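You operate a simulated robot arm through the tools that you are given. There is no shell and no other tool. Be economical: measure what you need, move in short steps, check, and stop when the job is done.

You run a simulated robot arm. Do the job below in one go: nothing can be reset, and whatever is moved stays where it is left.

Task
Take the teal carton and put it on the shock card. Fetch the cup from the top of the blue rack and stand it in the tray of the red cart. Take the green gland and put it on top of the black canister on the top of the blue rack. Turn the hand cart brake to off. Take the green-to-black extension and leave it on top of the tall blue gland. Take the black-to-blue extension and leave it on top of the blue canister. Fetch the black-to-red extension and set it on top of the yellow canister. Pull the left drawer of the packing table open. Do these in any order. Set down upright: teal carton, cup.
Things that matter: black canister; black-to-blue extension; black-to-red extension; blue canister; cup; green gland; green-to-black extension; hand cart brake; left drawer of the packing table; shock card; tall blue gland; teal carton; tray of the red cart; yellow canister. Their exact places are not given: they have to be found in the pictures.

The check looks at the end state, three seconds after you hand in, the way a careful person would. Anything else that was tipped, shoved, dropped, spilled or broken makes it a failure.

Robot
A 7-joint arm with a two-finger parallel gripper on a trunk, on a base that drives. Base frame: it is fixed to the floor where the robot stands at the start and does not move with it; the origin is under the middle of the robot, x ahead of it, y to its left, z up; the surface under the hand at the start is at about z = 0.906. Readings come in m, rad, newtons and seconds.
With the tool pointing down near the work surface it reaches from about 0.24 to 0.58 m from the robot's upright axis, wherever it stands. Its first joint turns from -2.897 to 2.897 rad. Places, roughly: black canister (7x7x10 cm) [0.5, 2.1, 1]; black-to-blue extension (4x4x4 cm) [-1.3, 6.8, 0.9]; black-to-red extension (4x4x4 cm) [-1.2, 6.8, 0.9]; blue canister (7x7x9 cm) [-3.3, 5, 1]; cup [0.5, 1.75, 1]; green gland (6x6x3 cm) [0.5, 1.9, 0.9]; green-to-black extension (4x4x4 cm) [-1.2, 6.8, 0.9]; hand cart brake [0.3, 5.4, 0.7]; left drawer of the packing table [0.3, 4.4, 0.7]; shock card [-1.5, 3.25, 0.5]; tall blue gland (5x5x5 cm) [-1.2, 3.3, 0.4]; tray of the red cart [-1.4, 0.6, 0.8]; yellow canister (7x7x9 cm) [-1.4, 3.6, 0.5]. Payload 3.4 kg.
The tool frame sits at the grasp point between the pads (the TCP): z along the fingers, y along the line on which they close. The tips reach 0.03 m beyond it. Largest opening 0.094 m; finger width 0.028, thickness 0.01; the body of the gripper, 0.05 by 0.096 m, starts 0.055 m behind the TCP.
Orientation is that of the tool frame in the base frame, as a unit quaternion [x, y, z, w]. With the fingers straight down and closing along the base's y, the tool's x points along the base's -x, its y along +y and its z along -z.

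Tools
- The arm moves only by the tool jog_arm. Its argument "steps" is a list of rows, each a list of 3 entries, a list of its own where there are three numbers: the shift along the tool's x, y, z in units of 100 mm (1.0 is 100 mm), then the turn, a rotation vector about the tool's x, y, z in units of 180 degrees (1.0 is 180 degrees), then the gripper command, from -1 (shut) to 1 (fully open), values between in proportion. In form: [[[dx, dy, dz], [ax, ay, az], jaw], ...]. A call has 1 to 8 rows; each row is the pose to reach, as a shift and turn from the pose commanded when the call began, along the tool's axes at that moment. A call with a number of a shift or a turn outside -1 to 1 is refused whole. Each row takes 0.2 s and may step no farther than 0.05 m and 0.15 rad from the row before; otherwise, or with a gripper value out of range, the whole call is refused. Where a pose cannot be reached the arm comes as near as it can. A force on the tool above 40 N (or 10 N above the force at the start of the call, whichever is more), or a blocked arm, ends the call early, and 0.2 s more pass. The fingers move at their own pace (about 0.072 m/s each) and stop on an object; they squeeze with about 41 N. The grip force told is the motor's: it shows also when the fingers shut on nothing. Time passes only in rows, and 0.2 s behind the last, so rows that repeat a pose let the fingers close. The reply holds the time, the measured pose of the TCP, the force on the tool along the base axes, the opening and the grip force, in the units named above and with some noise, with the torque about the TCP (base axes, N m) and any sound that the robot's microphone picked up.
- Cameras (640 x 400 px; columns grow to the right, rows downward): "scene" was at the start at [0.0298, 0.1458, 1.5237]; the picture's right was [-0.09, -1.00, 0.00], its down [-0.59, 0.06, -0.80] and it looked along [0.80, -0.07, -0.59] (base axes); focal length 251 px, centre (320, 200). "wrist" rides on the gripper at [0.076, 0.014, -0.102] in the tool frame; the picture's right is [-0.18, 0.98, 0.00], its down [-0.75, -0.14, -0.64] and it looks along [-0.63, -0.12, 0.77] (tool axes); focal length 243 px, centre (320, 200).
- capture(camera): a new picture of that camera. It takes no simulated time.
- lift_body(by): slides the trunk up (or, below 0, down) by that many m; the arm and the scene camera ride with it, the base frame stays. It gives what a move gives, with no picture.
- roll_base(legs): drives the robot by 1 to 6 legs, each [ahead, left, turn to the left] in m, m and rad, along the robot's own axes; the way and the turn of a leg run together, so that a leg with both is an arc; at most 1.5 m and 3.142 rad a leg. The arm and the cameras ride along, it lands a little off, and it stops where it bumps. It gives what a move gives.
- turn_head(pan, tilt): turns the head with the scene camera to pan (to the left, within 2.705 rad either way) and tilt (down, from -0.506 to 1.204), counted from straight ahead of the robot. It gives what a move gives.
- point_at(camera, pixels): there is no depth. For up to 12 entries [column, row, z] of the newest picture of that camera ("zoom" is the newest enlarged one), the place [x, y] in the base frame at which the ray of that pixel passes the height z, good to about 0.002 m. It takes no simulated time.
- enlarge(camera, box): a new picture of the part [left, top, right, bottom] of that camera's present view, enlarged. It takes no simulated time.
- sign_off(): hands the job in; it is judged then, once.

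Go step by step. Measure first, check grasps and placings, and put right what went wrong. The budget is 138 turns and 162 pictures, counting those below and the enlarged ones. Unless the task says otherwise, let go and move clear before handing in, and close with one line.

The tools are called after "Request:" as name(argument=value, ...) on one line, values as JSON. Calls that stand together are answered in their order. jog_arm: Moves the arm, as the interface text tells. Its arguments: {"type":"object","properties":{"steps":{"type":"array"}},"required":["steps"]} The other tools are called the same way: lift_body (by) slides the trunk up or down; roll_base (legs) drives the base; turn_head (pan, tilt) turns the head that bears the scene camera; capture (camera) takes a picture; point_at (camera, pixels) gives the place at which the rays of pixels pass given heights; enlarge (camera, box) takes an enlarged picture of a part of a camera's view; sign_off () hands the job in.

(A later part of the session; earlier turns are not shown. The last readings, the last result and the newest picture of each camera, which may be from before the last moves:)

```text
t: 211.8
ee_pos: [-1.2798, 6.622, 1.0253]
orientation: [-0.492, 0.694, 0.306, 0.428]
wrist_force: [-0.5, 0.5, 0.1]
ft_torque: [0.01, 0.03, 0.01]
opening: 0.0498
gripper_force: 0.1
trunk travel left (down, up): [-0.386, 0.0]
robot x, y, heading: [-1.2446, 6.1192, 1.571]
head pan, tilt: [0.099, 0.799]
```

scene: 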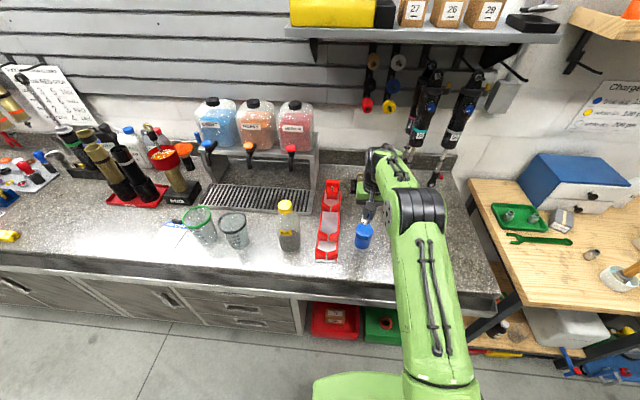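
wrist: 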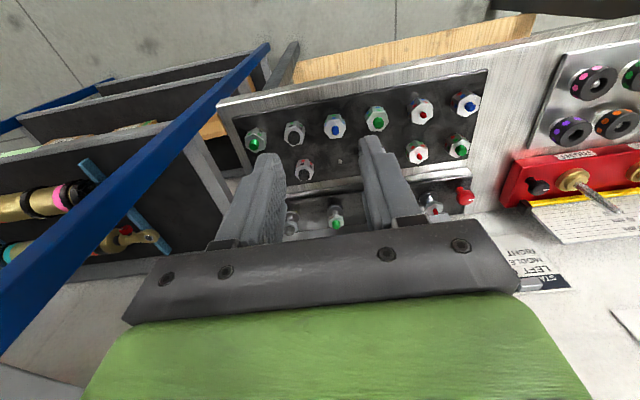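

Request:
jog_arm(steps=[[[0.24, 0.04, 0.23], [0, 0, 0], 0.06], [[0.47, 0.08, 0.47], [0, 0, 0], 0.06], [[0.71, 0.12, 0.7], [0, 0, 0], 0.06]])

Request:
jog_arm(steps=[[[-0.15, 0, 0.28], [0, 0, 0], 0.06], [[-0.3, 0, 0.58], [0, 0, 0], 0.06]])

Request:
capture(camera="wrist")

Request:
enlarge(camera="scene", box=[270, 160, 430, 260])

```text
t: 212.6
ee_pos: [-1.2812, 6.655, 0.9292]
orientation: [-0.491, 0.696, 0.305, 0.427]
wrist_force: [0.5, 0.3, 0.0]
ft_torque: [0.0, -0.02, 0.02]
opening: 0.0501
gripper_force: 0.0
trunk travel left (down, up): [-0.386, 0.0]
robot x, y, heading: [-1.241, 6.1165, 1.574]
head pan, tilt: [0.099, 0.799]
```

```text
t: 213.2
ee_pos: [-1.2576, 6.7162, 0.93]
orientation: [-0.491, 0.695, 0.305, 0.427]
wrist_force: [-0.2, 0.9, 0.6]
ft_torque: [-0.01, 0.01, -0.03]
opening: 0.0498
gripper_force: 0.0
trunk travel left (down, up): [-0.386, 0.0]
robot x, y, heading: [-1.2438, 6.1184, 1.569]
head pan, tilt: [0.099, 0.799]
```

```text
61 pictures are left
```

wrist: 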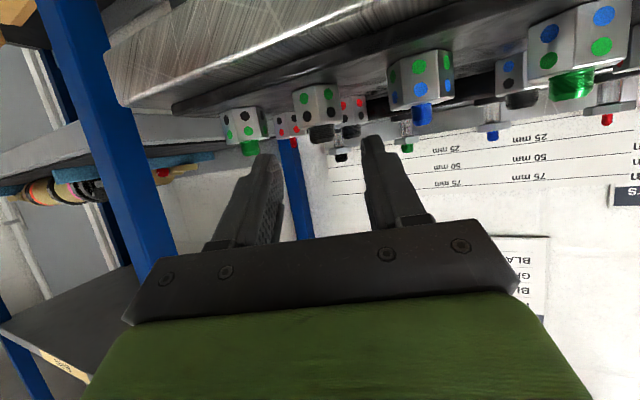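

```text
4.00 times, centred on (350, 210) of scene
```

zoom: 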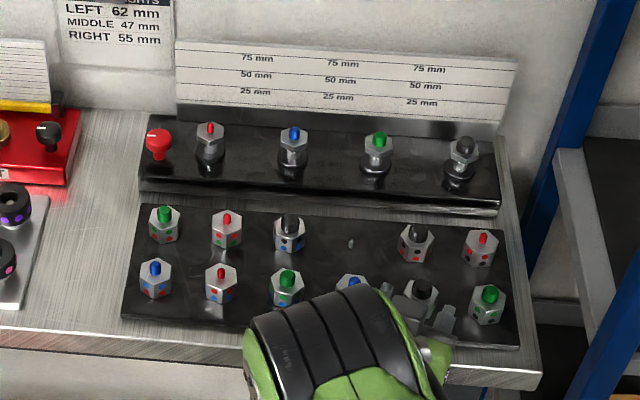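

Jaws are aligned astride the piece (vertex facing me, flats to the sides). Forward 4 cm, down 2.4 cm, grip.

Request:
jog_arm(steps=[[[-0.18, 0.01, 0.356], [0, 0, 0], 0.06], [[-0.18, 0.01, 0.356], [0, 0, 0], 0.06], [[-0.07, 0.01, 0.41], [0, 0, 0], 0.06], [[0.03, 0.01, 0.46], [0, 0, 0], 0.06], [[0.03, 0.01, 0.46], [0, 0, 0], -1], [[0.03, 0.01, 0.46], [0, 0, 0], -1], [[0.03, 0.01, 0.46], [0, 0, 0], -1]])

Request:
capture(camera="wrist")

```text
t: 214.8
ee_pos: [-1.246, 6.7535, 0.9061]
orientation: [-0.491, 0.696, 0.304, 0.427]
wrist_force: [0.1, 0.8, 0.0]
ft_torque: [0.04, -0.03, 0.0]
opening: 0.0311
gripper_force: 40.8
trunk travel left (down, up): [-0.386, 0.0]
robot x, y, heading: [-1.241, 6.1228, 1.569]
head pan, tilt: [0.099, 0.799]
```

```text
59 pictures are left
```

wrist: 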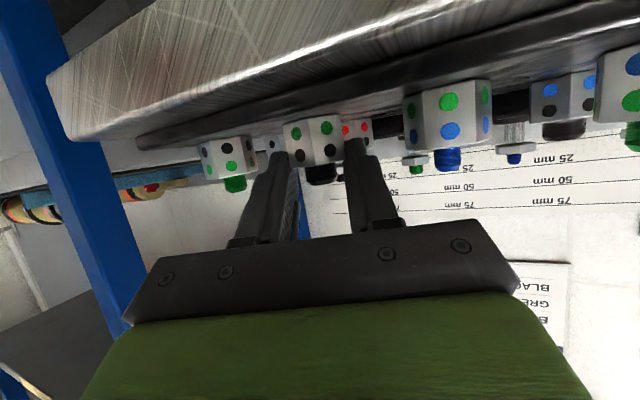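

Gripped on the flats (opening 0.031). Lift 6 cm off its peg, back away, and straighten the tool yaw.

Request:
jog_arm(steps=[[[-0.27, 0, -0.136], [0, 0, 0], -1], [[-0.535, 0, -0.272], [0, 0, 0], -1], [[-0.535, 0, -0.272], [0, 0, 0], -1]])

Request:
roll_base(legs=[[-0.1, 0, 0]])

Request:
jog_arm(steps=[[[0.09, 0, -0.18], [-0.0325, 0, -0.0165], -1], [[0.18, 0, -0.36], [-0.065, 0, -0.033], -1], [[0.27, 0, -0.54], [-0.0965, 0, -0.0492], -1]])

Request:
capture(camera="wrist")

```text
t: 215.6
ee_pos: [-1.2467, 6.7549, 0.9661]
orientation: [-0.491, 0.696, 0.304, 0.428]
wrist_force: [-0.6, -0.2, -0.4]
ft_torque: [-0.02, 0.0, -0.03]
opening: 0.0311
gripper_force: 40.9
trunk travel left (down, up): [-0.386, 0.0]
robot x, y, heading: [-1.2469, 6.1162, 1.565]
head pan, tilt: [0.099, 0.799]
```

```text
t: 216.7
ee_pos: [-1.2462, 6.6534, 0.9668]
orientation: [-0.492, 0.695, 0.306, 0.427]
wrist_force: [-0.6, 0.0, 0.5]
ft_torque: [0.02, 0.01, -0.01]
opening: 0.0313
gripper_force: 41.4
trunk travel left (down, up): [-0.386, 0.0]
robot x, y, heading: [-1.2454, 6.0168, 1.566]
head pan, tilt: [0.099, 0.799]
```

```text
t: 217.5
ee_pos: [-1.2651, 6.597, 0.9653]
orientation: [0.602, -0.601, -0.373, -0.37]
wrist_force: [-0.1, 0.4, 0.0]
ft_torque: [-0.02, -0.03, -0.02]
opening: 0.0307
gripper_force: 41.3
trunk travel left (down, up): [-0.386, 0.0]
robot x, y, heading: [-1.2438, 6.0187, 1.572]
head pan, tilt: [0.099, 0.799]
```

```text
58 pictures are left
```

wrist: 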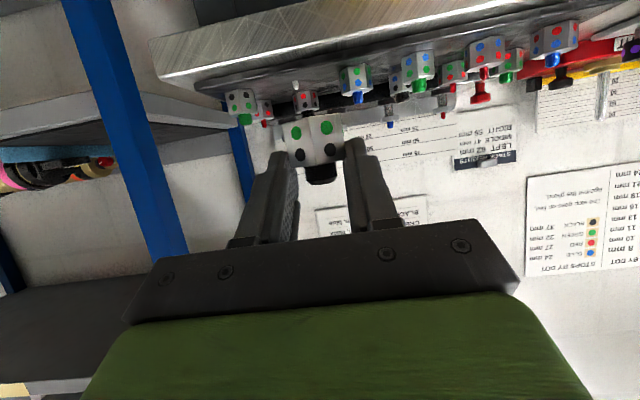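

Held upright. Driving around to the east side of the shock table by the known route.

Request:
roll_base(legs=[[0, 1.05, 0], [-1.5, 0, 0], [-1.5, 0, 0], [-1.2, 0, 0], [0, -1.5, 0], [0, -0.5, 0]])

Request:
roll_base(legs=[[0, 0, 1.571], [0, -1.43, 0]])

Request:
lift_body(by=-0.386)

Request:
turn_head(pan=0.1, tilt=0.6)

Request:
capture(camera="scene")

Request:
enlarge(camera="scene", box=[200, 200, 440, 350])

```text
t: 252.3
ee_pos: [-0.3257, 2.3893, 0.9667]
orientation: [-0.602, 0.602, 0.372, 0.371]
wrist_force: [0.3, -1.1, -0.6]
ft_torque: [-0.03, 0.01, -0.03]
opening: 0.0315
gripper_force: 40.9
trunk travel left (down, up): [-0.386, 0.0]
robot x, y, heading: [-0.3, 1.8108, 1.57]
head pan, tilt: [0.099, 0.799]
```

```text
t: 263.2
ee_pos: [-0.8536, 3.2332, 0.9668]
orientation: [0.851, -0.01, -0.525, -0.005]
wrist_force: [-0.1, 0.4, -0.1]
ft_torque: [0.0, -0.02, -0.03]
opening: 0.031
gripper_force: 40.9
trunk travel left (down, up): [-0.386, 0.0]
robot x, y, heading: [-0.272, 3.2413, 3.113]
head pan, tilt: [0.099, 0.799]
```

```text
t: 266.9
ee_pos: [-0.8554, 3.2337, 0.582]
orientation: [0.851, -0.009, -0.525, -0.004]
wrist_force: [-1.3, 0.2, -1.0]
ft_torque: [0.05, -0.01, -0.02]
opening: 0.031
gripper_force: 41.1
trunk travel left (down, up): [0.0, 0.386]
robot x, y, heading: [-0.274, 3.2472, 3.114]
head pan, tilt: [0.099, 0.799]
```

```text
t: 267.7
ee_pos: [-0.8553, 3.2346, 0.5822]
orientation: [0.851, -0.01, -0.526, -0.005]
wrist_force: [0.7, 0.6, -1.4]
ft_torque: [0.01, 0.02, -0.02]
opening: 0.031
gripper_force: 40.5
trunk travel left (down, up): [0.0, 0.386]
robot x, y, heading: [-0.2785, 3.2429, 3.113]
head pan, tilt: [0.099, 0.6]
```

```text
57 pictures are left
```

scene: 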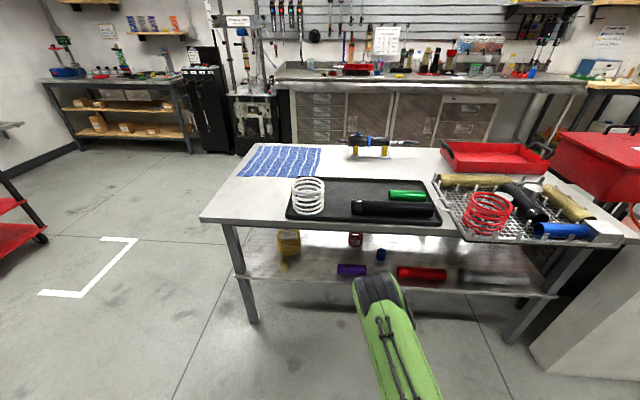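

```text
2.67 times, centred on (320, 275) of scene
```

zoom: 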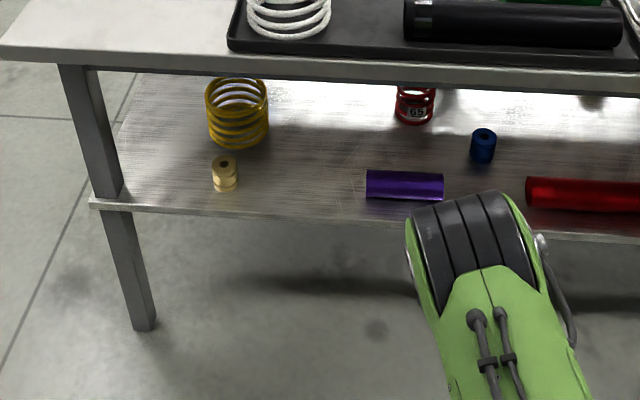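

Request:
point_at(camera="zoom", pixels=[[484, 134, 0.47], [484, 134, 0.48], [484, 134, 0.49], [482, 164, 0.425], [482, 164, 0.44], [443, 198, 0.43], [527, 205, 0.43], [300, 217, 0.43], [300, 88, 0.75], [472, 146, 0.455], [496, 146, 0.455]])

Request:
capture(camera="wrist")

```text
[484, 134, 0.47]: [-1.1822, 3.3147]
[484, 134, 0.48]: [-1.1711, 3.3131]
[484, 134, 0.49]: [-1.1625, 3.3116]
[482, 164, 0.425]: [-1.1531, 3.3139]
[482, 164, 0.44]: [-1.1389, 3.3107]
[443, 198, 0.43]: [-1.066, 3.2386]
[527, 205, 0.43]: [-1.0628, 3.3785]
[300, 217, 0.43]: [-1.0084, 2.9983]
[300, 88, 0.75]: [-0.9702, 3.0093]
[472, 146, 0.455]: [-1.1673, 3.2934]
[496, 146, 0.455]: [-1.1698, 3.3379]
```

```text
55 pictures are left
```

wrist: 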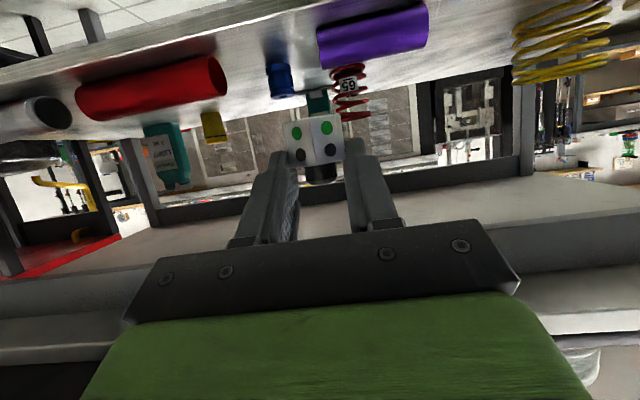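

Request:
point_at(camera="wrist", pixels=[[268, 68, 0.425], [290, 65, 0.425], [279, 67, 0.425], [279, 67, 0.435], [283, 98, 0.475]])

```text
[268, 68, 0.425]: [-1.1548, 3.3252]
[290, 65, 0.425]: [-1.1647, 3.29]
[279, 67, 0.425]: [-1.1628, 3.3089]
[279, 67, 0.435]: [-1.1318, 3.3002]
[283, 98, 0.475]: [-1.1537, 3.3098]
```

Gland centre (−1.178, 3.311), top ≈ 0.475; purple and red cylinders leave a 14 cm gap. The part centre is 1.6 cm ahead of the TCP. Driving in 0.22 m, right 0.07.

Request:
roll_base(legs=[[0, -0.07, 0.028], [0.22, 0, 0]])

Request:
capture(camera="wrist")

Request:
enlarge(camera="scene", box=[240, 190, 480, 340])

```text
t: 270.0
ee_pos: [-1.0743, 3.2868, 0.5815]
orientation: [0.851, 0.002, -0.525, 0.003]
wrist_force: [0.4, 0.5, -1.7]
ft_torque: [-0.01, 0.0, -0.01]
opening: 0.0311
gripper_force: 40.5
trunk travel left (down, up): [0.0, 0.386]
robot x, y, heading: [-0.4968, 3.3112, -3.137]
head pan, tilt: [0.099, 0.6]
```

```text
54 pictures are left
```

wrist: 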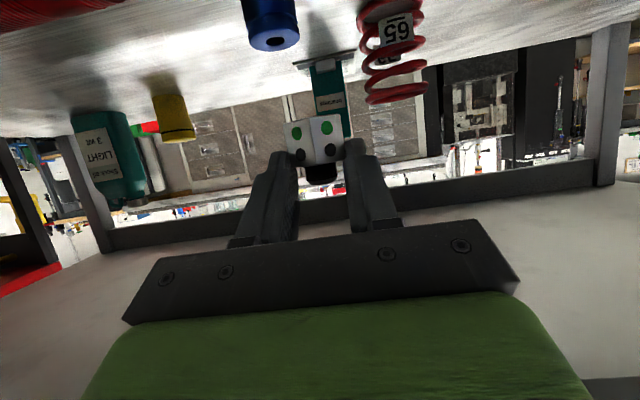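

```text
2.67 times, centred on (360, 265) of scene
```

zoom: 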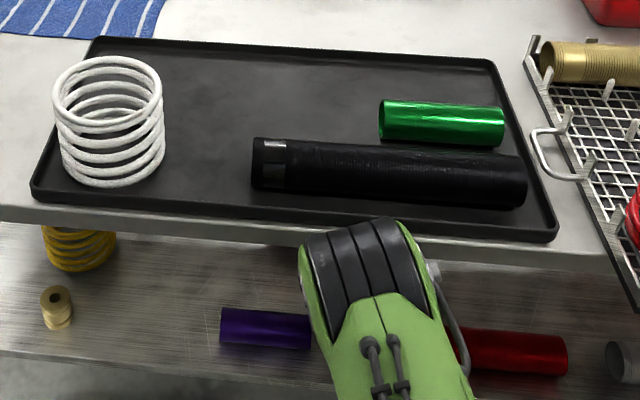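

Request:
point_at(camera="zoom", pixels=[[365, 220, 0.85], [365, 220, 0.95], [410, 225, 0.9], [300, 250, 0.9], [200, 225, 0.785]])

Request:
point_at(camera="wrist", pixels=[[251, 35, 0.475], [299, 30, 0.475], [275, 48, 0.475], [275, 30, 0.475]])

```text
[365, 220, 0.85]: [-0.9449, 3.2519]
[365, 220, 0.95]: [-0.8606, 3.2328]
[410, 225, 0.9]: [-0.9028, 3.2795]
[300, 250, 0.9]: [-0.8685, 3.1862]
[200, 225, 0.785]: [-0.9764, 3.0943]
```

```text
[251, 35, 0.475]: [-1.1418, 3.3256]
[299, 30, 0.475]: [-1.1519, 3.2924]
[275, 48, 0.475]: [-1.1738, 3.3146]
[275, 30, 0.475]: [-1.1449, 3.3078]
```

Elbow is in front of and above the table edge, and straightening the arm pulls it back. Extending 8 cm, right 2.3 cm, down 4 cm.

Request:
jog_arm(steps=[[[-0.12, -0.08, 0.24], [0, 0, 0], -1], [[-0.24, -0.16, 0.48], [0, 0, 0], -1], [[-0.37, -0.23, 0.72], [0, 0, 0], -1], [[-0.01, -0.23, 0.9], [0, 0, 0], -1]])

Request:
capture(camera="wrist")

Request:
capture(camera="scene")

```text
t: 271.0
ee_pos: [-1.1571, 3.3094, 0.5437]
orientation: [0.851, 0.002, -0.525, 0.002]
wrist_force: [0.1, -0.7, 0.2]
ft_torque: [0.0, 0.02, 0.02]
opening: 0.031
gripper_force: 40.6
trunk travel left (down, up): [0.0, 0.386]
robot x, y, heading: [-0.494, 3.3102, -3.135]
head pan, tilt: [0.099, 0.6]
```

```text
52 pictures are left
```

wrist: 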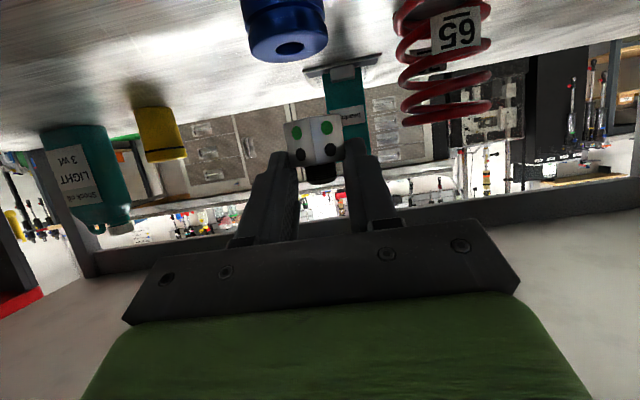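

```text
51 pictures are left
```

scene: 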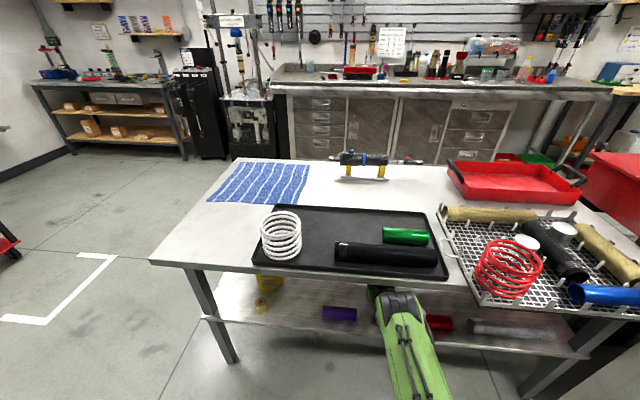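

Request:
point_at(camera="wrist", pixels=[[246, 40, 0.475], [328, 36, 0.475], [289, 48, 0.475], [292, 62, 0.475], [285, 33, 0.475], [285, 124, 0.513], [341, 118, 0.513]])

```text
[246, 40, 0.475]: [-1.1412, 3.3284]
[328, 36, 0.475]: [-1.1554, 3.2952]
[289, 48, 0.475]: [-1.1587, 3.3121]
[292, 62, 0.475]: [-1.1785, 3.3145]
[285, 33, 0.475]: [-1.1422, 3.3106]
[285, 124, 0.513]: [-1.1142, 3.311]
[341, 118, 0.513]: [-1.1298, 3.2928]
```

Lateral alignment is within ~5 mm; nudging 5 mm north and 4 mm forward, lowering 3 cm.

Request:
jog_arm(steps=[[[-0.02, -0.05, 0.035], [0, 0, 0], -1], [[0.125, -0.05, 0.105], [0, 0, 0], -1], [[0.25, -0.05, 0.172], [0, 0, 0], -1]])

Request:
jog_arm(steps=[[[0.027, 0, 0.014], [0, 0, 0], -1], [[0.045, 0, 0.023], [0, 0, 0], -1]])

Request:
enlarge(camera="wrist", box=[200, 0, 440, 150])

```text
t: 271.8
ee_pos: [-1.1588, 3.3147, 0.5135]
orientation: [0.851, 0.003, -0.526, 0.003]
wrist_force: [-0.4, 0.2, -0.6]
ft_torque: [-0.07, 0.01, -0.01]
opening: 0.0311
gripper_force: 41.2
trunk travel left (down, up): [0.0, 0.386]
robot x, y, heading: [-0.4951, 3.314, -3.136]
head pan, tilt: [0.099, 0.6]
```

```text
t: 272.4
ee_pos: [-1.16, 3.3136, 0.508]
orientation: [0.851, 0.003, -0.525, 0.003]
wrist_force: [0.5, -0.8, -1.2]
ft_torque: [0.0, 0.01, 0.01]
opening: 0.0311
gripper_force: 41.2
trunk travel left (down, up): [0.0, 0.386]
robot x, y, heading: [-0.4929, 3.3147, -3.138]
head pan, tilt: [0.099, 0.6]
```

```text
2.67 times, centred on (320, 75) of wrist
```

zoom: 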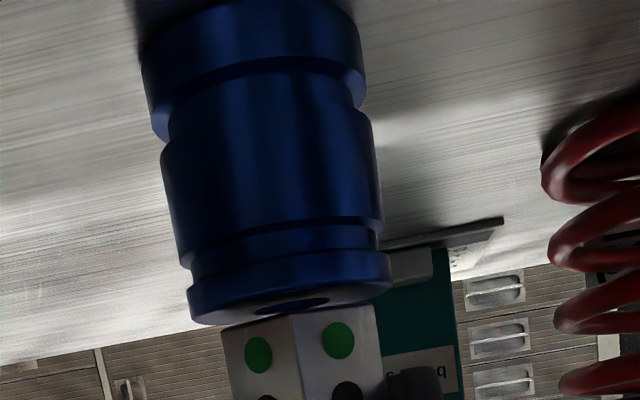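

Request:
turn_head(pan=-0.5, tilt=0.7)

Request:
capture(camera="scene")

```text
t: 273.4
ee_pos: [-1.1598, 3.3145, 0.5072]
orientation: [0.851, 0.002, -0.525, 0.003]
wrist_force: [-0.2, -0.2, -0.7]
ft_torque: [-0.01, 0.0, -0.02]
opening: 0.031
gripper_force: 41.1
trunk travel left (down, up): [0.0, 0.386]
robot x, y, heading: [-0.4961, 3.3108, -3.139]
head pan, tilt: [-0.499, 0.7]
```

```text
49 pictures are left
```

scene: 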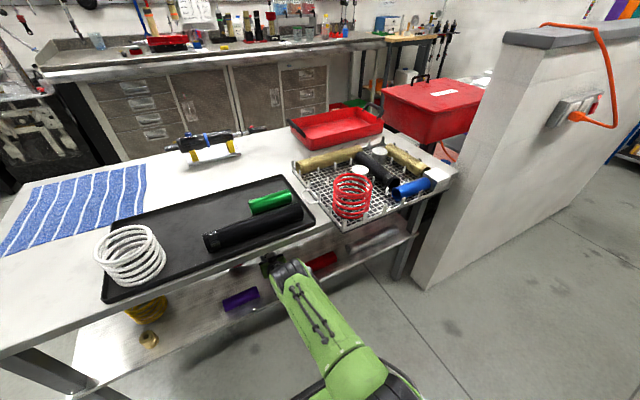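

Not visible from here. I'll add 5 mm forward (compromise of the two estimates) and lower in tiny steps to contact.

Request:
jog_arm(steps=[[[-0.023, 0, 0.045], [0, 0, 0], -1], [[0.0, 0, 0.057], [0, 0, 0], -1]])

Request:
jog_arm(steps=[[[0.018, 0, 0.009], [0, 0, 0], -1], [[0.03, 0, 0.015], [0, 0, 0], -1]])

Request:
enlarge(camera="wrist", box=[200, 0, 440, 150])

```text
t: 274.0
ee_pos: [-1.1651, 3.3137, 0.5058]
orientation: [0.851, 0.002, -0.526, 0.003]
wrist_force: [0.0, 0.2, 1.3]
ft_torque: [0.03, -0.02, 0.0]
opening: 0.031
gripper_force: 41.3
trunk travel left (down, up): [0.0, 0.386]
robot x, y, heading: [-0.4925, 3.3134, -3.141]
head pan, tilt: [-0.499, 0.7]
```

```text
t: 274.6
ee_pos: [-1.1659, 3.3135, 0.5046]
orientation: [0.85, 0.002, -0.527, 0.003]
wrist_force: [3.0, 0.8, 12.9]
ft_torque: [0.05, 0.0, 0.02]
opening: 0.0311
gripper_force: 41.3
trunk travel left (down, up): [0.0, 0.386]
robot x, y, heading: [-0.4982, 3.3107, -3.143]
head pan, tilt: [-0.499, 0.7]
```

```text
2.67 times, centred on (320, 75) of wrist
```

zoom: 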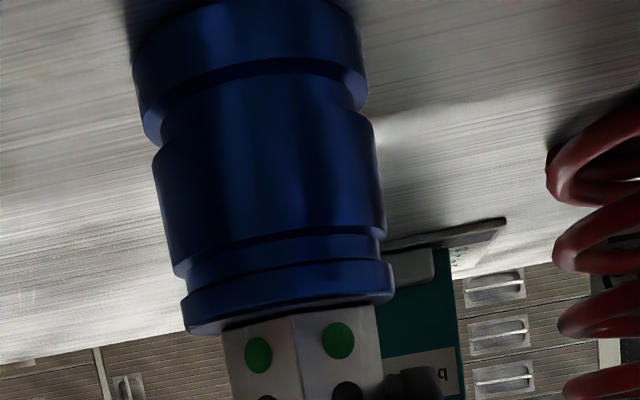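

In contact (13 N), near vertex just inside the near rim of the gland. Releasing and backing straight out.

Request:
jog_arm(steps=[[[-0.01, 0, -0.005], [0, 0, 0], -1], [[-0.01, 0, -0.005], [0, 0, 0], 0], [[-0.01, 0, -0.005], [0, 0, 0], 0.5], [[-0.01, 0, -0.005], [0, 0, 0], 0.5], [[0.16, 0, -0.34], [0, 0, 0], 0.5], [[0.34, 0, -0.67], [0, 0, 0], 0.5], [[0.5, 0, -0.98], [0, 0, 0], 0.5]])

Request:
capture(camera="wrist")

```text
t: 276.2
ee_pos: [-1.0574, 3.3139, 0.5002]
orientation: [0.851, 0.002, -0.526, 0.003]
wrist_force: [0.2, -0.4, 0.9]
ft_torque: [-0.02, 0.01, 0.02]
opening: 0.0706
gripper_force: 0.1
trunk travel left (down, up): [0.0, 0.386]
robot x, y, heading: [-0.4924, 3.312, -3.135]
head pan, tilt: [-0.499, 0.7]
```

```text
47 pictures are left
```

wrist: 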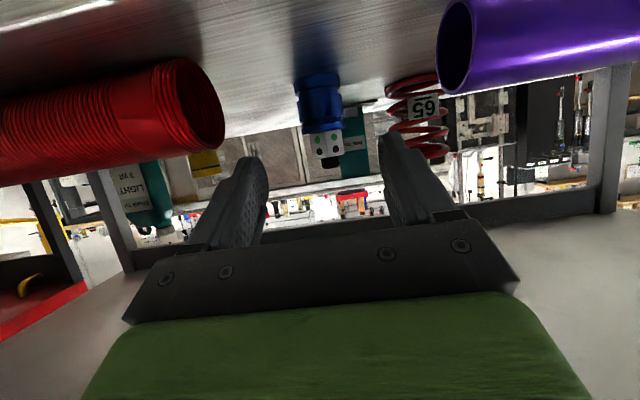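

Green-to-black stands on the tall blue gland. Next the drawer: retract, raise, turn around to face the packing table.

Request:
roll_base(legs=[[-0.1, 0, 0]])

Request:
jog_arm(steps=[[[0.17, 0, -0.33], [0, 0, 0], 0.5], [[0.34, 0, -0.67], [0, 0, 0], 0.5], [[0.5, 0, -0.98], [0, 0, 0], 0.5]])

Request:
lift_body(by=0.25)

Request:
roll_base(legs=[[0, -1.0, 0], [0, 0, -3.14]])

Request:
turn_head(pan=0.1, tilt=0.6)

Request:
capture(camera="scene")

```text
t: 277.3
ee_pos: [-0.9561, 3.3155, 0.5005]
orientation: [0.85, 0.001, -0.527, 0.002]
wrist_force: [0.3, -0.5, 0.7]
ft_torque: [-0.02, 0.01, 0.0]
opening: 0.0706
gripper_force: 0.0
trunk travel left (down, up): [0.0, 0.386]
robot x, y, heading: [-0.3966, 3.312, -3.139]
head pan, tilt: [-0.499, 0.7]
```

```text
t: 278.1
ee_pos: [-0.847, 3.3157, 0.5007]
orientation: [0.851, 0.001, -0.525, 0.002]
wrist_force: [-0.5, 0.4, 0.5]
ft_torque: [0.02, -0.04, -0.03]
opening: 0.0706
gripper_force: 0.1
trunk travel left (down, up): [0.0, 0.386]
robot x, y, heading: [-0.3961, 3.3143, -3.137]
head pan, tilt: [-0.499, 0.7]
```

```text
t: 280.7
ee_pos: [-0.8467, 3.3165, 0.7486]
orientation: [0.851, 0.002, -0.525, 0.002]
wrist_force: [-1.1, -1.0, -0.2]
ft_torque: [-0.02, 0.01, 0.0]
opening: 0.0704
gripper_force: 0.0
trunk travel left (down, up): [-0.25, 0.136]
robot x, y, heading: [-0.3958, 3.3139, -3.135]
head pan, tilt: [-0.499, 0.7]
```

```text
t: 293.2
ee_pos: [0.0502, 4.3143, 0.7488]
orientation: [-0.01, 0.85, 0.007, 0.526]
wrist_force: [-0.2, 0.1, -0.1]
ft_torque: [0.01, 0.0, 0.02]
opening: 0.0705
gripper_force: 0.0
trunk travel left (down, up): [-0.25, 0.136]
robot x, y, heading: [-0.4006, 4.3074, 0.022]
head pan, tilt: [-0.499, 0.7]
```

```text
t: 294.2
ee_pos: [0.0511, 4.3146, 0.7479]
orientation: [-0.011, 0.85, 0.008, 0.526]
wrist_force: [-0.1, 0.3, -0.1]
ft_torque: [-0.03, 0.02, 0.0]
opening: 0.0705
gripper_force: 0.0
trunk travel left (down, up): [-0.25, 0.136]
robot x, y, heading: [-0.4002, 4.3095, 0.024]
head pan, tilt: [0.099, 0.6]
```

```text
46 pictures are left
```

scene: 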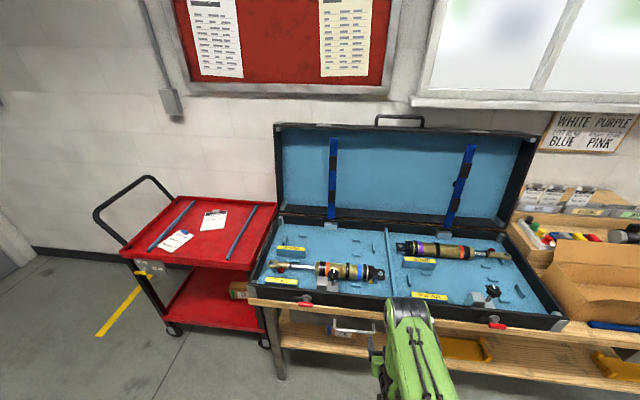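

The drawer handle is at about (352,325) under the table front; the hand cart with a small box (brake) at (150,268) at left. Zooming on both.

Request:
enlarge(camera="scene", box=[280, 290, 440, 390])

Request:
enlarge(camera="scene", box=[100, 230, 260, 330])

Request:
capture(camera="wrist")

```text
4.00 times, centred on (360, 340) of scene
```

zoom: 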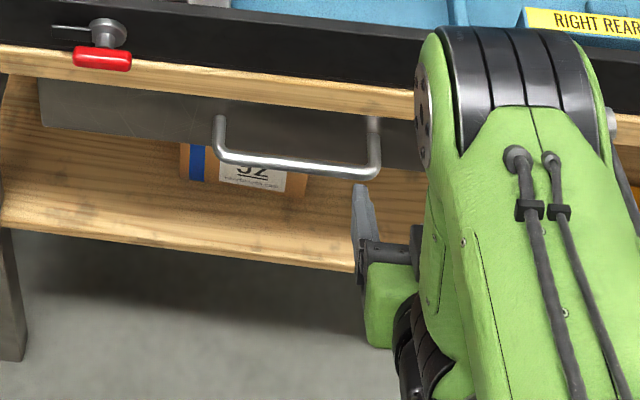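

```text
4.00 times, centred on (180, 280) of scene
```

zoom: 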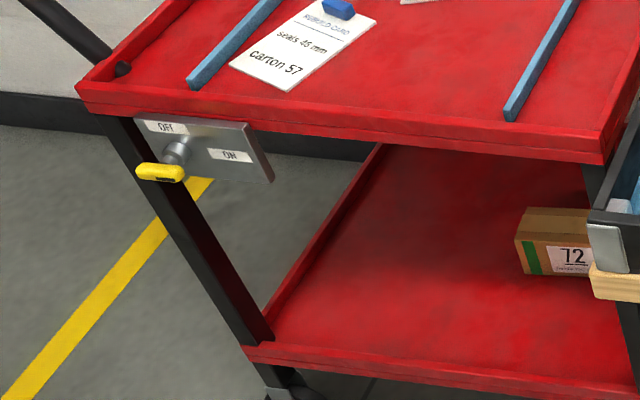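

```text
43 pictures are left
```

wrist: 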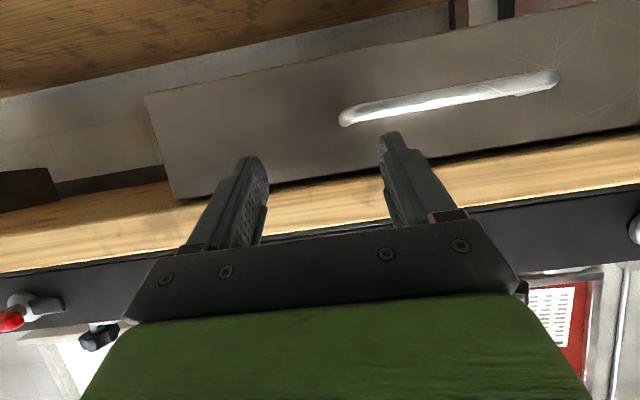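

Request:
point_at(camera="scene", pixels=[[334.5, 328.5, 0.65], [334.5, 328.5, 0.7], [334.5, 328.5, 0.75], [373.5, 333, 0.65], [373.5, 333, 0.7], [373.5, 333, 0.75]])

Request:
point_at(camera="wrist", pixels=[[345, 118, 0.65], [345, 118, 0.7], [345, 118, 0.71], [550, 80, 0.65], [550, 80, 0.7], [550, 80, 0.71]])

```text
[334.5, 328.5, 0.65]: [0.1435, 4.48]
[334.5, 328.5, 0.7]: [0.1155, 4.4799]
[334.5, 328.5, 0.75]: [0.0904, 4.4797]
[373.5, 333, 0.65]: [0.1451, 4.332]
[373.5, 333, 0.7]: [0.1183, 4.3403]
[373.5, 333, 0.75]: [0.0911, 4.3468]
```

```text
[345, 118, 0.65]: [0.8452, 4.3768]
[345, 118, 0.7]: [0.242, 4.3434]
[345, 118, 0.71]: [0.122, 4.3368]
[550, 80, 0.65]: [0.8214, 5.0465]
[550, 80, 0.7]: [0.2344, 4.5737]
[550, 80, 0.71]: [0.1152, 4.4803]
```

Both views agree: the handle bar is at x 0.114, z 0.710, y 4.34–4.48. I'll back off slightly, centre on it and roll the gripper 90° to grip the bar.

Request:
roll_base(legs=[[-0.09, 0.095, -0.022]])

Request:
jog_arm(steps=[[[0, 0, 0], [0, 0, 0.045], 0.2], [[0, 0, 0], [0, 0, 0.09], 0.1], [[0, 0, 0], [0, 0, 0.135], 0], [[0, 0, 0], [0, 0, 0.18], 0], [[0, 0, 0], [0, 0, 0.225], 0], [[0, 0, 0], [0, 0, 0.25], 0]])

Request:
jog_arm(steps=[[[0, 0, 0], [0, 0, 0.045], 0], [[0, 0, 0], [0, 0, 0.09], 0], [[0, 0, 0], [0, 0, 0.135], 0], [[0, 0, 0], [0, 0, 0.18], 0], [[0, 0, 0], [0, 0, 0.225], 0], [[0, 0, 0], [0, 0, 0.25], 0]])

Request:
capture(camera="wrist")

```text
t: 295.5
ee_pos: [-0.0419, 4.3995, 0.7486]
orientation: [-0.002, 0.851, 0.002, 0.525]
wrist_force: [0.7, 0.1, 0.3]
ft_torque: [-0.05, 0.02, -0.02]
opening: 0.0707
gripper_force: 0.0
trunk travel left (down, up): [-0.25, 0.136]
robot x, y, heading: [-0.4916, 4.4037, -0.001]
head pan, tilt: [0.099, 0.6]
```

```text
t: 296.9
ee_pos: [-0.0411, 4.4006, 0.7484]
orientation: [0.325, 0.786, 0.203, 0.484]
wrist_force: [0.0, 0.3, 0.9]
ft_torque: [0.03, -0.02, 0.0]
opening: 0.047
gripper_force: 0.0
trunk travel left (down, up): [-0.25, 0.136]
robot x, y, heading: [-0.4906, 4.405, 0.001]
head pan, tilt: [0.099, 0.6]
```

```text
t: 298.3
ee_pos: [-0.0409, 4.4005, 0.7481]
orientation: [0.602, 0.602, 0.373, 0.37]
wrist_force: [-0.5, 0.1, -0.5]
ft_torque: [-0.05, -0.01, 0.01]
opening: 0.0469
gripper_force: 0.1
trunk travel left (down, up): [-0.25, 0.136]
robot x, y, heading: [-0.4948, 4.4061, 0.003]
head pan, tilt: [0.099, 0.6]
```

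```text
42 pictures are left
```

wrist: 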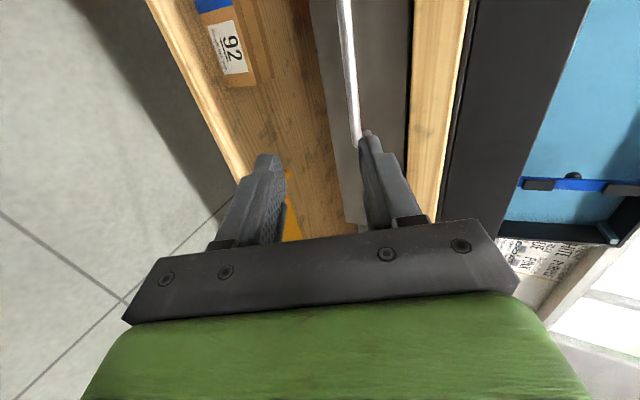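

Gripper rolled. Align laterally (3.7 cm along the new closing axis), then advance along the tool axis to the bar.

Request:
jog_arm(steps=[[[0.1, 0.37, 0], [0, 0, 0], 0], [[0.1, 0.37, 0.4], [0, 0, 0], 0], [[0.1, 0.37, 0.8], [0, 0, 0], 0]])

Request:
capture(camera="wrist")

Request:
enlarge(camera="scene", box=[280, 290, 440, 390])

```text
t: 299.1
ee_pos: [0.048, 4.4107, 0.7463]
orientation: [0.6, 0.603, 0.373, 0.37]
wrist_force: [0.5, 0.2, 0.6]
ft_torque: [-0.02, 0.04, 0.02]
opening: 0.0471
gripper_force: 0.0
trunk travel left (down, up): [-0.25, 0.136]
robot x, y, heading: [-0.4914, 4.4049, 0.001]
head pan, tilt: [0.099, 0.6]
```

```text
41 pictures are left
```

wrist: 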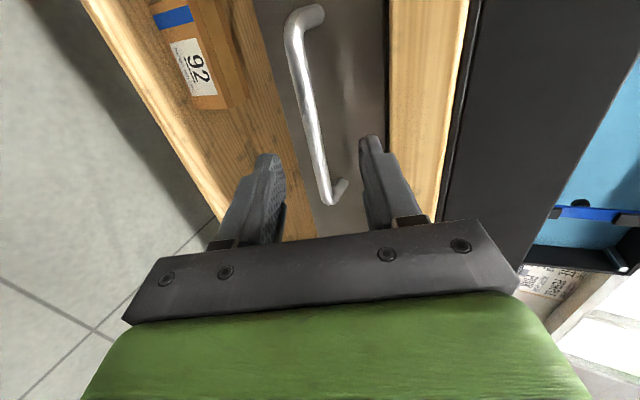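

```text
4.00 times, centred on (360, 340) of scene
```

zoom: 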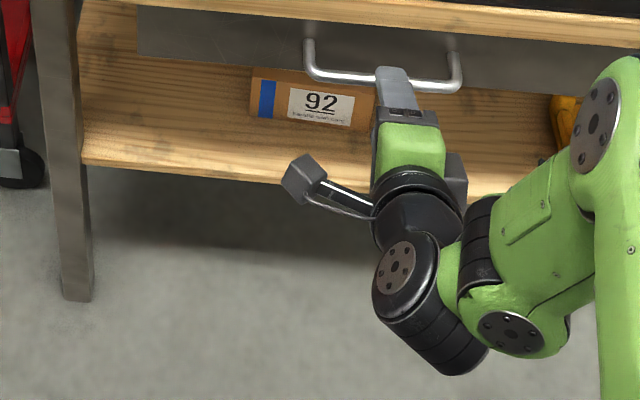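

The bar lies between the fingers. Advance 6 cm and close.

Request:
jog_arm(steps=[[[0, 0, 0.3], [0, 0, 0], 0], [[0, 0, 0.6], [0, 0, 0], 0], [[0, 0, 0.6], [0, 0, 0], -1], [[0, 0, 0.6], [0, 0, 0], -1], [[0, 0, 0.6], [0, 0, 0], -1]])

```text
t: 300.3
ee_pos: [0.0983, 4.4108, 0.7148]
orientation: [0.603, 0.605, 0.369, 0.368]
wrist_force: [-11.3, -2.0, -21.9]
ft_torque: [0.44, 0.26, -0.53]
opening: 0.0118
gripper_force: 45.0
trunk travel left (down, up): [-0.25, 0.136]
robot x, y, heading: [-0.4942, 4.4047, 0.0]
head pan, tilt: [0.099, 0.6]
```

The bar is gripped (opening 0.012). Pulling straight back with the arm 0.1 m at a time (little room behind the base).

Request:
jog_arm(steps=[[[0, -0.11, -0.22], [0, 0, 0], -1], [[0, -0.22, -0.44], [0, 0, 0], -1], [[0, -0.34, -0.67], [0, 0, 0], -1], [[0, -0.45, -0.89], [0, 0, 0], -1]])

Request:
jog_arm(steps=[[[0, -0.11, -0.22], [0, 0, 0], -1], [[0, -0.22, -0.44], [0, 0, 0], -1], [[0, -0.34, -0.67], [0, 0, 0], -1], [[0, -0.45, -0.89], [0, 0, 0], -1]])

Request:
capture(camera="scene")

```text
t: 301.3
ee_pos: [-0.0007, 4.4108, 0.716]
orientation: [0.602, 0.606, 0.371, 0.365]
wrist_force: [-0.3, 0.7, -35.9]
ft_torque: [0.8, 0.39, 0.38]
opening: 0.0117
gripper_force: 45.2
trunk travel left (down, up): [-0.25, 0.136]
robot x, y, heading: [-0.4916, 4.4019, -0.002]
head pan, tilt: [0.099, 0.6]
```

```text
t: 302.3
ee_pos: [-0.0988, 4.4109, 0.716]
orientation: [0.603, 0.605, 0.371, 0.365]
wrist_force: [-1.9, 1.2, -41.7]
ft_torque: [-0.1, 0.47, -0.63]
opening: 0.0115
gripper_force: 44.9
trunk travel left (down, up): [-0.25, 0.136]
robot x, y, heading: [-0.493, 4.4074, 0.002]
head pan, tilt: [0.099, 0.6]
```

```text
39 pictures are left
```

scene: 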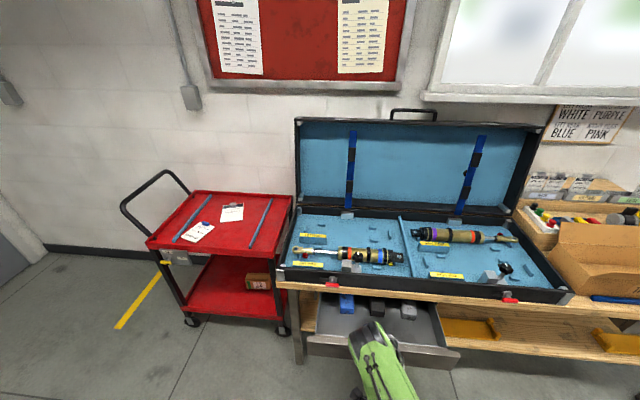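

The drawer slid out 20 cm. One more pull of 10 cm, with 4 mm down to relieve the vertical load.

Request:
jog_arm(steps=[[[0, -0.03, 0.02], [0, 0, 0], -1], [[0, -0.14, -0.2], [0, 0, 0], -1], [[0, -0.25, -0.42], [0, 0, 0], -1], [[0, -0.37, -0.65], [0, 0, 0], -1], [[0, -0.48, -0.87], [0, 0, 0], -1]])

```text
t: 303.5
ee_pos: [-0.174, 4.4102, 0.7155]
orientation: [0.601, 0.602, 0.373, 0.37]
wrist_force: [0.5, 9.4, -2.3]
ft_torque: [0.39, 0.0, -0.28]
opening: 0.0116
gripper_force: 45.2
out of reach, approached as far as the arm can: row 5
trunk travel left (down, up): [-0.25, 0.136]
robot x, y, heading: [-0.496, 4.4038, 0.0]
head pan, tilt: [0.099, 0.6]
```

Drawer is open 27 cm. Release, back off, and strafe north to the hand cart.

Request:
jog_arm(steps=[[[0, 0, 0], [0, 0, 0], 0.3], [[0, 0, 0], [0, 0, 0], 0.3], [[0, 0, 0], [0, 0, 0], 0.3]])

Request:
roll_base(legs=[[-0.07, 0, 0], [0, 0.75, 0]])

Request:
turn_head(pan=0.1, tilt=0.6)

Request:
capture(camera="scene")

```text
t: 304.3
ee_pos: [-0.1757, 4.4105, 0.715]
orientation: [0.601, 0.603, 0.372, 0.371]
wrist_force: [0.2, 0.0, 0.3]
ft_torque: [-0.01, 0.0, -0.01]
opening: 0.0612
gripper_force: 0.1
trunk travel left (down, up): [-0.25, 0.136]
robot x, y, heading: [-0.4911, 4.4045, 0.003]
head pan, tilt: [0.099, 0.6]
```

```text
t: 308.9
ee_pos: [-0.2492, 5.1642, 0.7144]
orientation: [0.599, 0.605, 0.373, 0.369]
wrist_force: [-0.4, -1.1, -0.3]
ft_torque: [-0.04, 0.01, -0.02]
opening: 0.0612
gripper_force: 0.1
trunk travel left (down, up): [-0.25, 0.136]
robot x, y, heading: [-0.5662, 5.1566, 0.004]
head pan, tilt: [0.099, 0.6]
```

```text
t: 309.6
ee_pos: [-0.2491, 5.1642, 0.7149]
orientation: [0.599, 0.605, 0.374, 0.368]
wrist_force: [0.0, -0.5, 0.8]
ft_torque: [0.0, 0.0, -0.02]
opening: 0.0612
gripper_force: 0.0
trunk travel left (down, up): [-0.25, 0.136]
robot x, y, heading: [-0.5656, 5.1571, 0.003]
head pan, tilt: [0.099, 0.6]
```

```text
38 pictures are left
```

scene: 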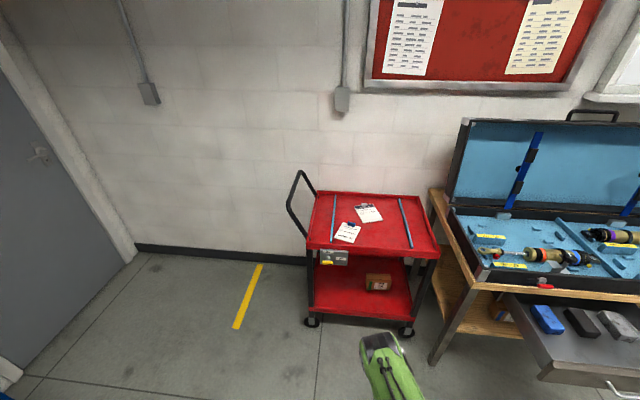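

Request:
enlarge(camera="scene", box=[295, 230, 375, 280])

Request:
point_at(camera="scene", pixels=[[328, 261, 0.7], [328, 261, 0.75], [320, 258, 0.7], [346, 257, 0.7]])

```text
8.00 times, centred on (335, 255) of scene
```

zoom: 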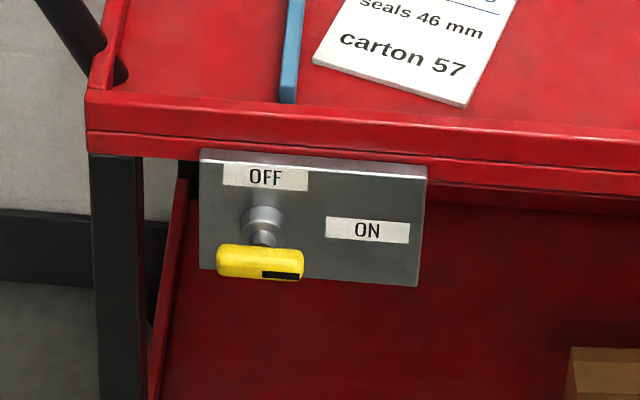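

```text
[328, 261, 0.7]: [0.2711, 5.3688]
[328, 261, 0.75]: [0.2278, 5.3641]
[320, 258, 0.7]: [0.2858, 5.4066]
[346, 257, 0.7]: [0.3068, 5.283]
```

The brake handle is a yellow horizontal bar, black pointer at its right end toward ON; it must turn 90° counter-clockwise so the pointer faces OFF (up). I'll level the tool, extend a bit, and line up in front of it.

Request:
jog_arm(steps=[[[0, 0.11, 0.22], [-0.0375, 0, 0], 0], [[0, 0.22, 0.44], [-0.075, 0, 0], 0], [[0, 0.34, 0.67], [-0.1125, 0, 0], 0], [[0, 0.45, 0.89], [-0.15, 0, 0], 0]])

Request:
roll_base(legs=[[0, 0.2, 0], [0.19, 0, 0]])

Request:
capture(camera="wrist")

Request:
enlarge(camera="scene", box=[260, 220, 420, 320])

```text
t: 310.6
ee_pos: [-0.1349, 5.1645, 0.7242]
orientation: [0.496, 0.5, 0.506, 0.498]
wrist_force: [0.1, -0.3, 0.3]
ft_torque: [-0.01, 0.03, -0.02]
opening: 0.047
gripper_force: 0.1
out of reach, approached as far as the arm can: row 1, 2, 3, 4
trunk travel left (down, up): [-0.25, 0.136]
robot x, y, heading: [-0.5676, 5.1558, 0.012]
head pan, tilt: [0.099, 0.6]
```

```text
t: 313.3
ee_pos: [0.0531, 5.3655, 0.7231]
orientation: [0.496, 0.501, 0.504, 0.498]
wrist_force: [-0.1, -0.9, -0.2]
ft_torque: [0.01, -0.02, -0.01]
opening: 0.047
gripper_force: 0.0
trunk travel left (down, up): [-0.25, 0.136]
robot x, y, heading: [-0.3785, 5.3546, 0.009]
head pan, tilt: [0.099, 0.6]
```

```text
36 pictures are left
```

wrist: 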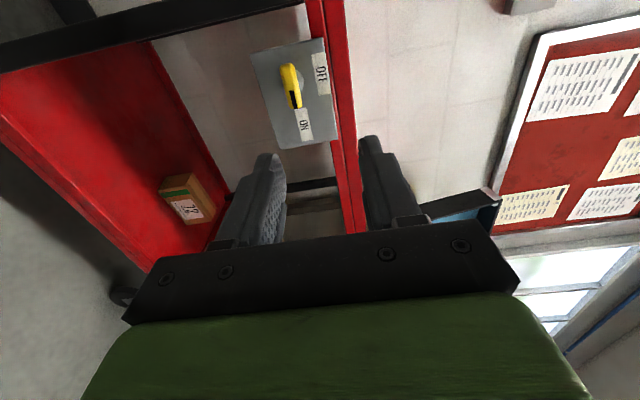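

```text
4.00 times, centred on (340, 270) of scene
```

zoom: 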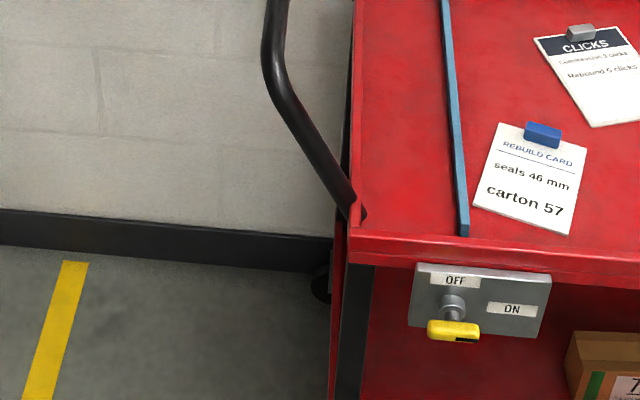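

Request:
point_at(camera="zoom", pixels=[[453, 331, 0.66], [453, 331, 0.68], [453, 331, 0.7], [453, 331, 0.72], [452, 305, 0.7]])

Request:
point_at(camera="wrist", pixels=[[292, 86, 0.68], [292, 86, 0.69], [292, 86, 0.7], [292, 86, 0.71], [288, 66, 0.7], [296, 107, 0.7]])

```text
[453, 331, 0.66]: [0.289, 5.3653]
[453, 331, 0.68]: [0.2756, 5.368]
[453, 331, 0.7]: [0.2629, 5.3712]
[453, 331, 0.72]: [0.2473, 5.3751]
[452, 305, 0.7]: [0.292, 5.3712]
```

```text
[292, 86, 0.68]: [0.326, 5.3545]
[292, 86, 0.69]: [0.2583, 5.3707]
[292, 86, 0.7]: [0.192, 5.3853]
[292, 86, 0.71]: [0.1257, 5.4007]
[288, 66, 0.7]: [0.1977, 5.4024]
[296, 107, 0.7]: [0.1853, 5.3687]
```

Bar centre triangulates to (0.270, 5.369, 0.688). Lower the trunk 3.5 cm and drive 0.14 m closer.

Request:
lift_body(by=-0.035)

Request:
roll_base(legs=[[0.14, 0.002, -0.009]])

Request:
capture(camera="wrist")

```text
t: 314.1
ee_pos: [0.0521, 5.366, 0.6882]
orientation: [0.496, 0.501, 0.505, 0.497]
wrist_force: [-0.3, 0.1, 0.2]
ft_torque: [0.0, -0.01, 0.03]
opening: 0.047
gripper_force: 0.1
trunk travel left (down, up): [-0.215, 0.171]
robot x, y, heading: [-0.377, 5.3529, 0.01]
head pan, tilt: [0.099, 0.6]
```

```text
t: 315.4
ee_pos: [0.1946, 5.3643, 0.688]
orientation: [0.498, 0.499, 0.503, 0.5]
wrist_force: [1.2, 0.6, -0.6]
ft_torque: [0.01, 0.0, 0.02]
opening: 0.0471
gripper_force: 0.2
trunk travel left (down, up): [-0.215, 0.171]
robot x, y, heading: [-0.2347, 5.3543, -0.001]
head pan, tilt: [0.099, 0.6]
```

```text
34 pictures are left
```

wrist: 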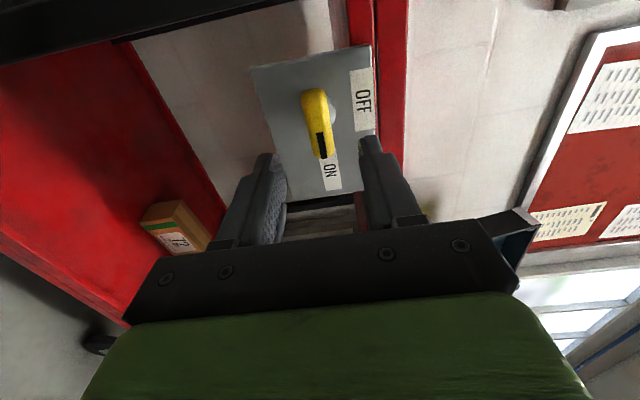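

Request:
point_at(camera="wrist", pixels=[[318, 122, 0.68], [318, 122, 0.685], [318, 122, 0.69], [316, 90, 0.685], [322, 157, 0.685]])

```text
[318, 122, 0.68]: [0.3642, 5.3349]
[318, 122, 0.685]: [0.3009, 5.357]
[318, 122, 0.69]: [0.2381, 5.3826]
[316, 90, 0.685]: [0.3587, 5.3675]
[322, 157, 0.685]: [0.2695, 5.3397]
```

Consistent: bar at y 5.370, z 0.688. Advance 6.5 cm, shift 5 mm, grip the bar.

Request:
jog_arm(steps=[[[0.05, 0, 0.2], [0, 0, 0], 0], [[0.05, 0, 0.43], [0, 0, 0], 0], [[0.05, 0, 0.65], [0, 0, 0], 0], [[0.05, 0, 0.65], [0, 0, 0], -1], [[0.05, 0, 0.65], [0, 0, 0], -1], [[0.05, 0, 0.65], [0, 0, 0], -1]])

Request:
capture(camera="wrist")

```text
t: 316.8
ee_pos: [0.2577, 5.3702, 0.6882]
orientation: [0.499, 0.499, 0.503, 0.499]
wrist_force: [-5.4, -0.8, -5.0]
ft_torque: [-0.2, 0.58, -0.06]
opening: 0.0222
gripper_force: 45.0
trunk travel left (down, up): [-0.215, 0.171]
robot x, y, heading: [-0.2358, 5.3623, -0.001]
head pan, tilt: [0.099, 0.6]
```

```text
33 pictures are left
```

wrist: 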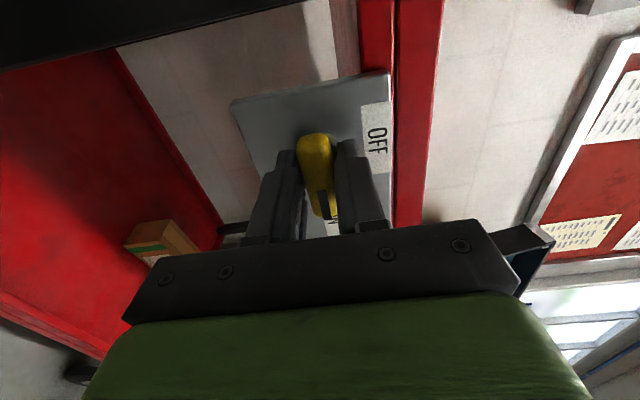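

The bar is gripped. Rotating the tool −90° about its axis (counter-clockwise seen from here).

Request:
jog_arm(steps=[[[0, 0, 0], [0, 0, -0.04], -1], [[0, 0, 0], [0, 0, -0.08], -1], [[0, 0, 0], [0, 0, -0.12], -1], [[0, 0, 0], [0, 0, -0.16], -1], [[0, 0, 0], [0, 0, -0.2], -1], [[0, 0, 0], [0, 0, -0.25], -1]])

Request:
jog_arm(steps=[[[0, 0, 0], [0, 0, -0.04], -1], [[0, 0, 0], [0, 0, -0.08], -1], [[0, 0, 0], [0, 0, -0.12], -1], [[0, 0, 0], [0, 0, -0.16], -1], [[0, 0, 0], [0, 0, -0.2], -1], [[0, 0, 0], [0, 0, -0.25], -1]])

Request:
enlarge(camera="scene", box=[260, 250, 420, 350])

```text
refused: row 6 steps farther than a row can; nothing moved
```

```text
refused: row 6 steps farther than a row can; nothing moved
```

```text
4.00 times, centred on (340, 300) of scene
```

zoom: 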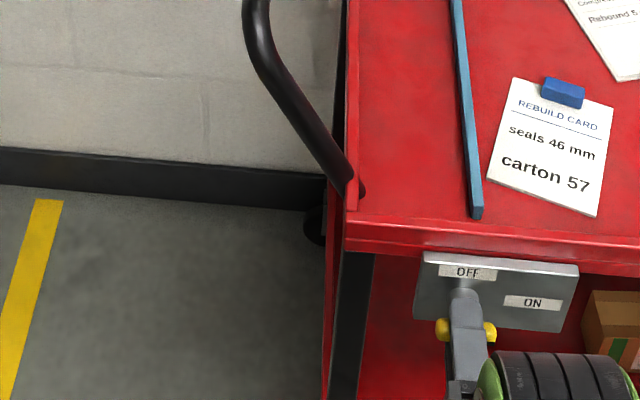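

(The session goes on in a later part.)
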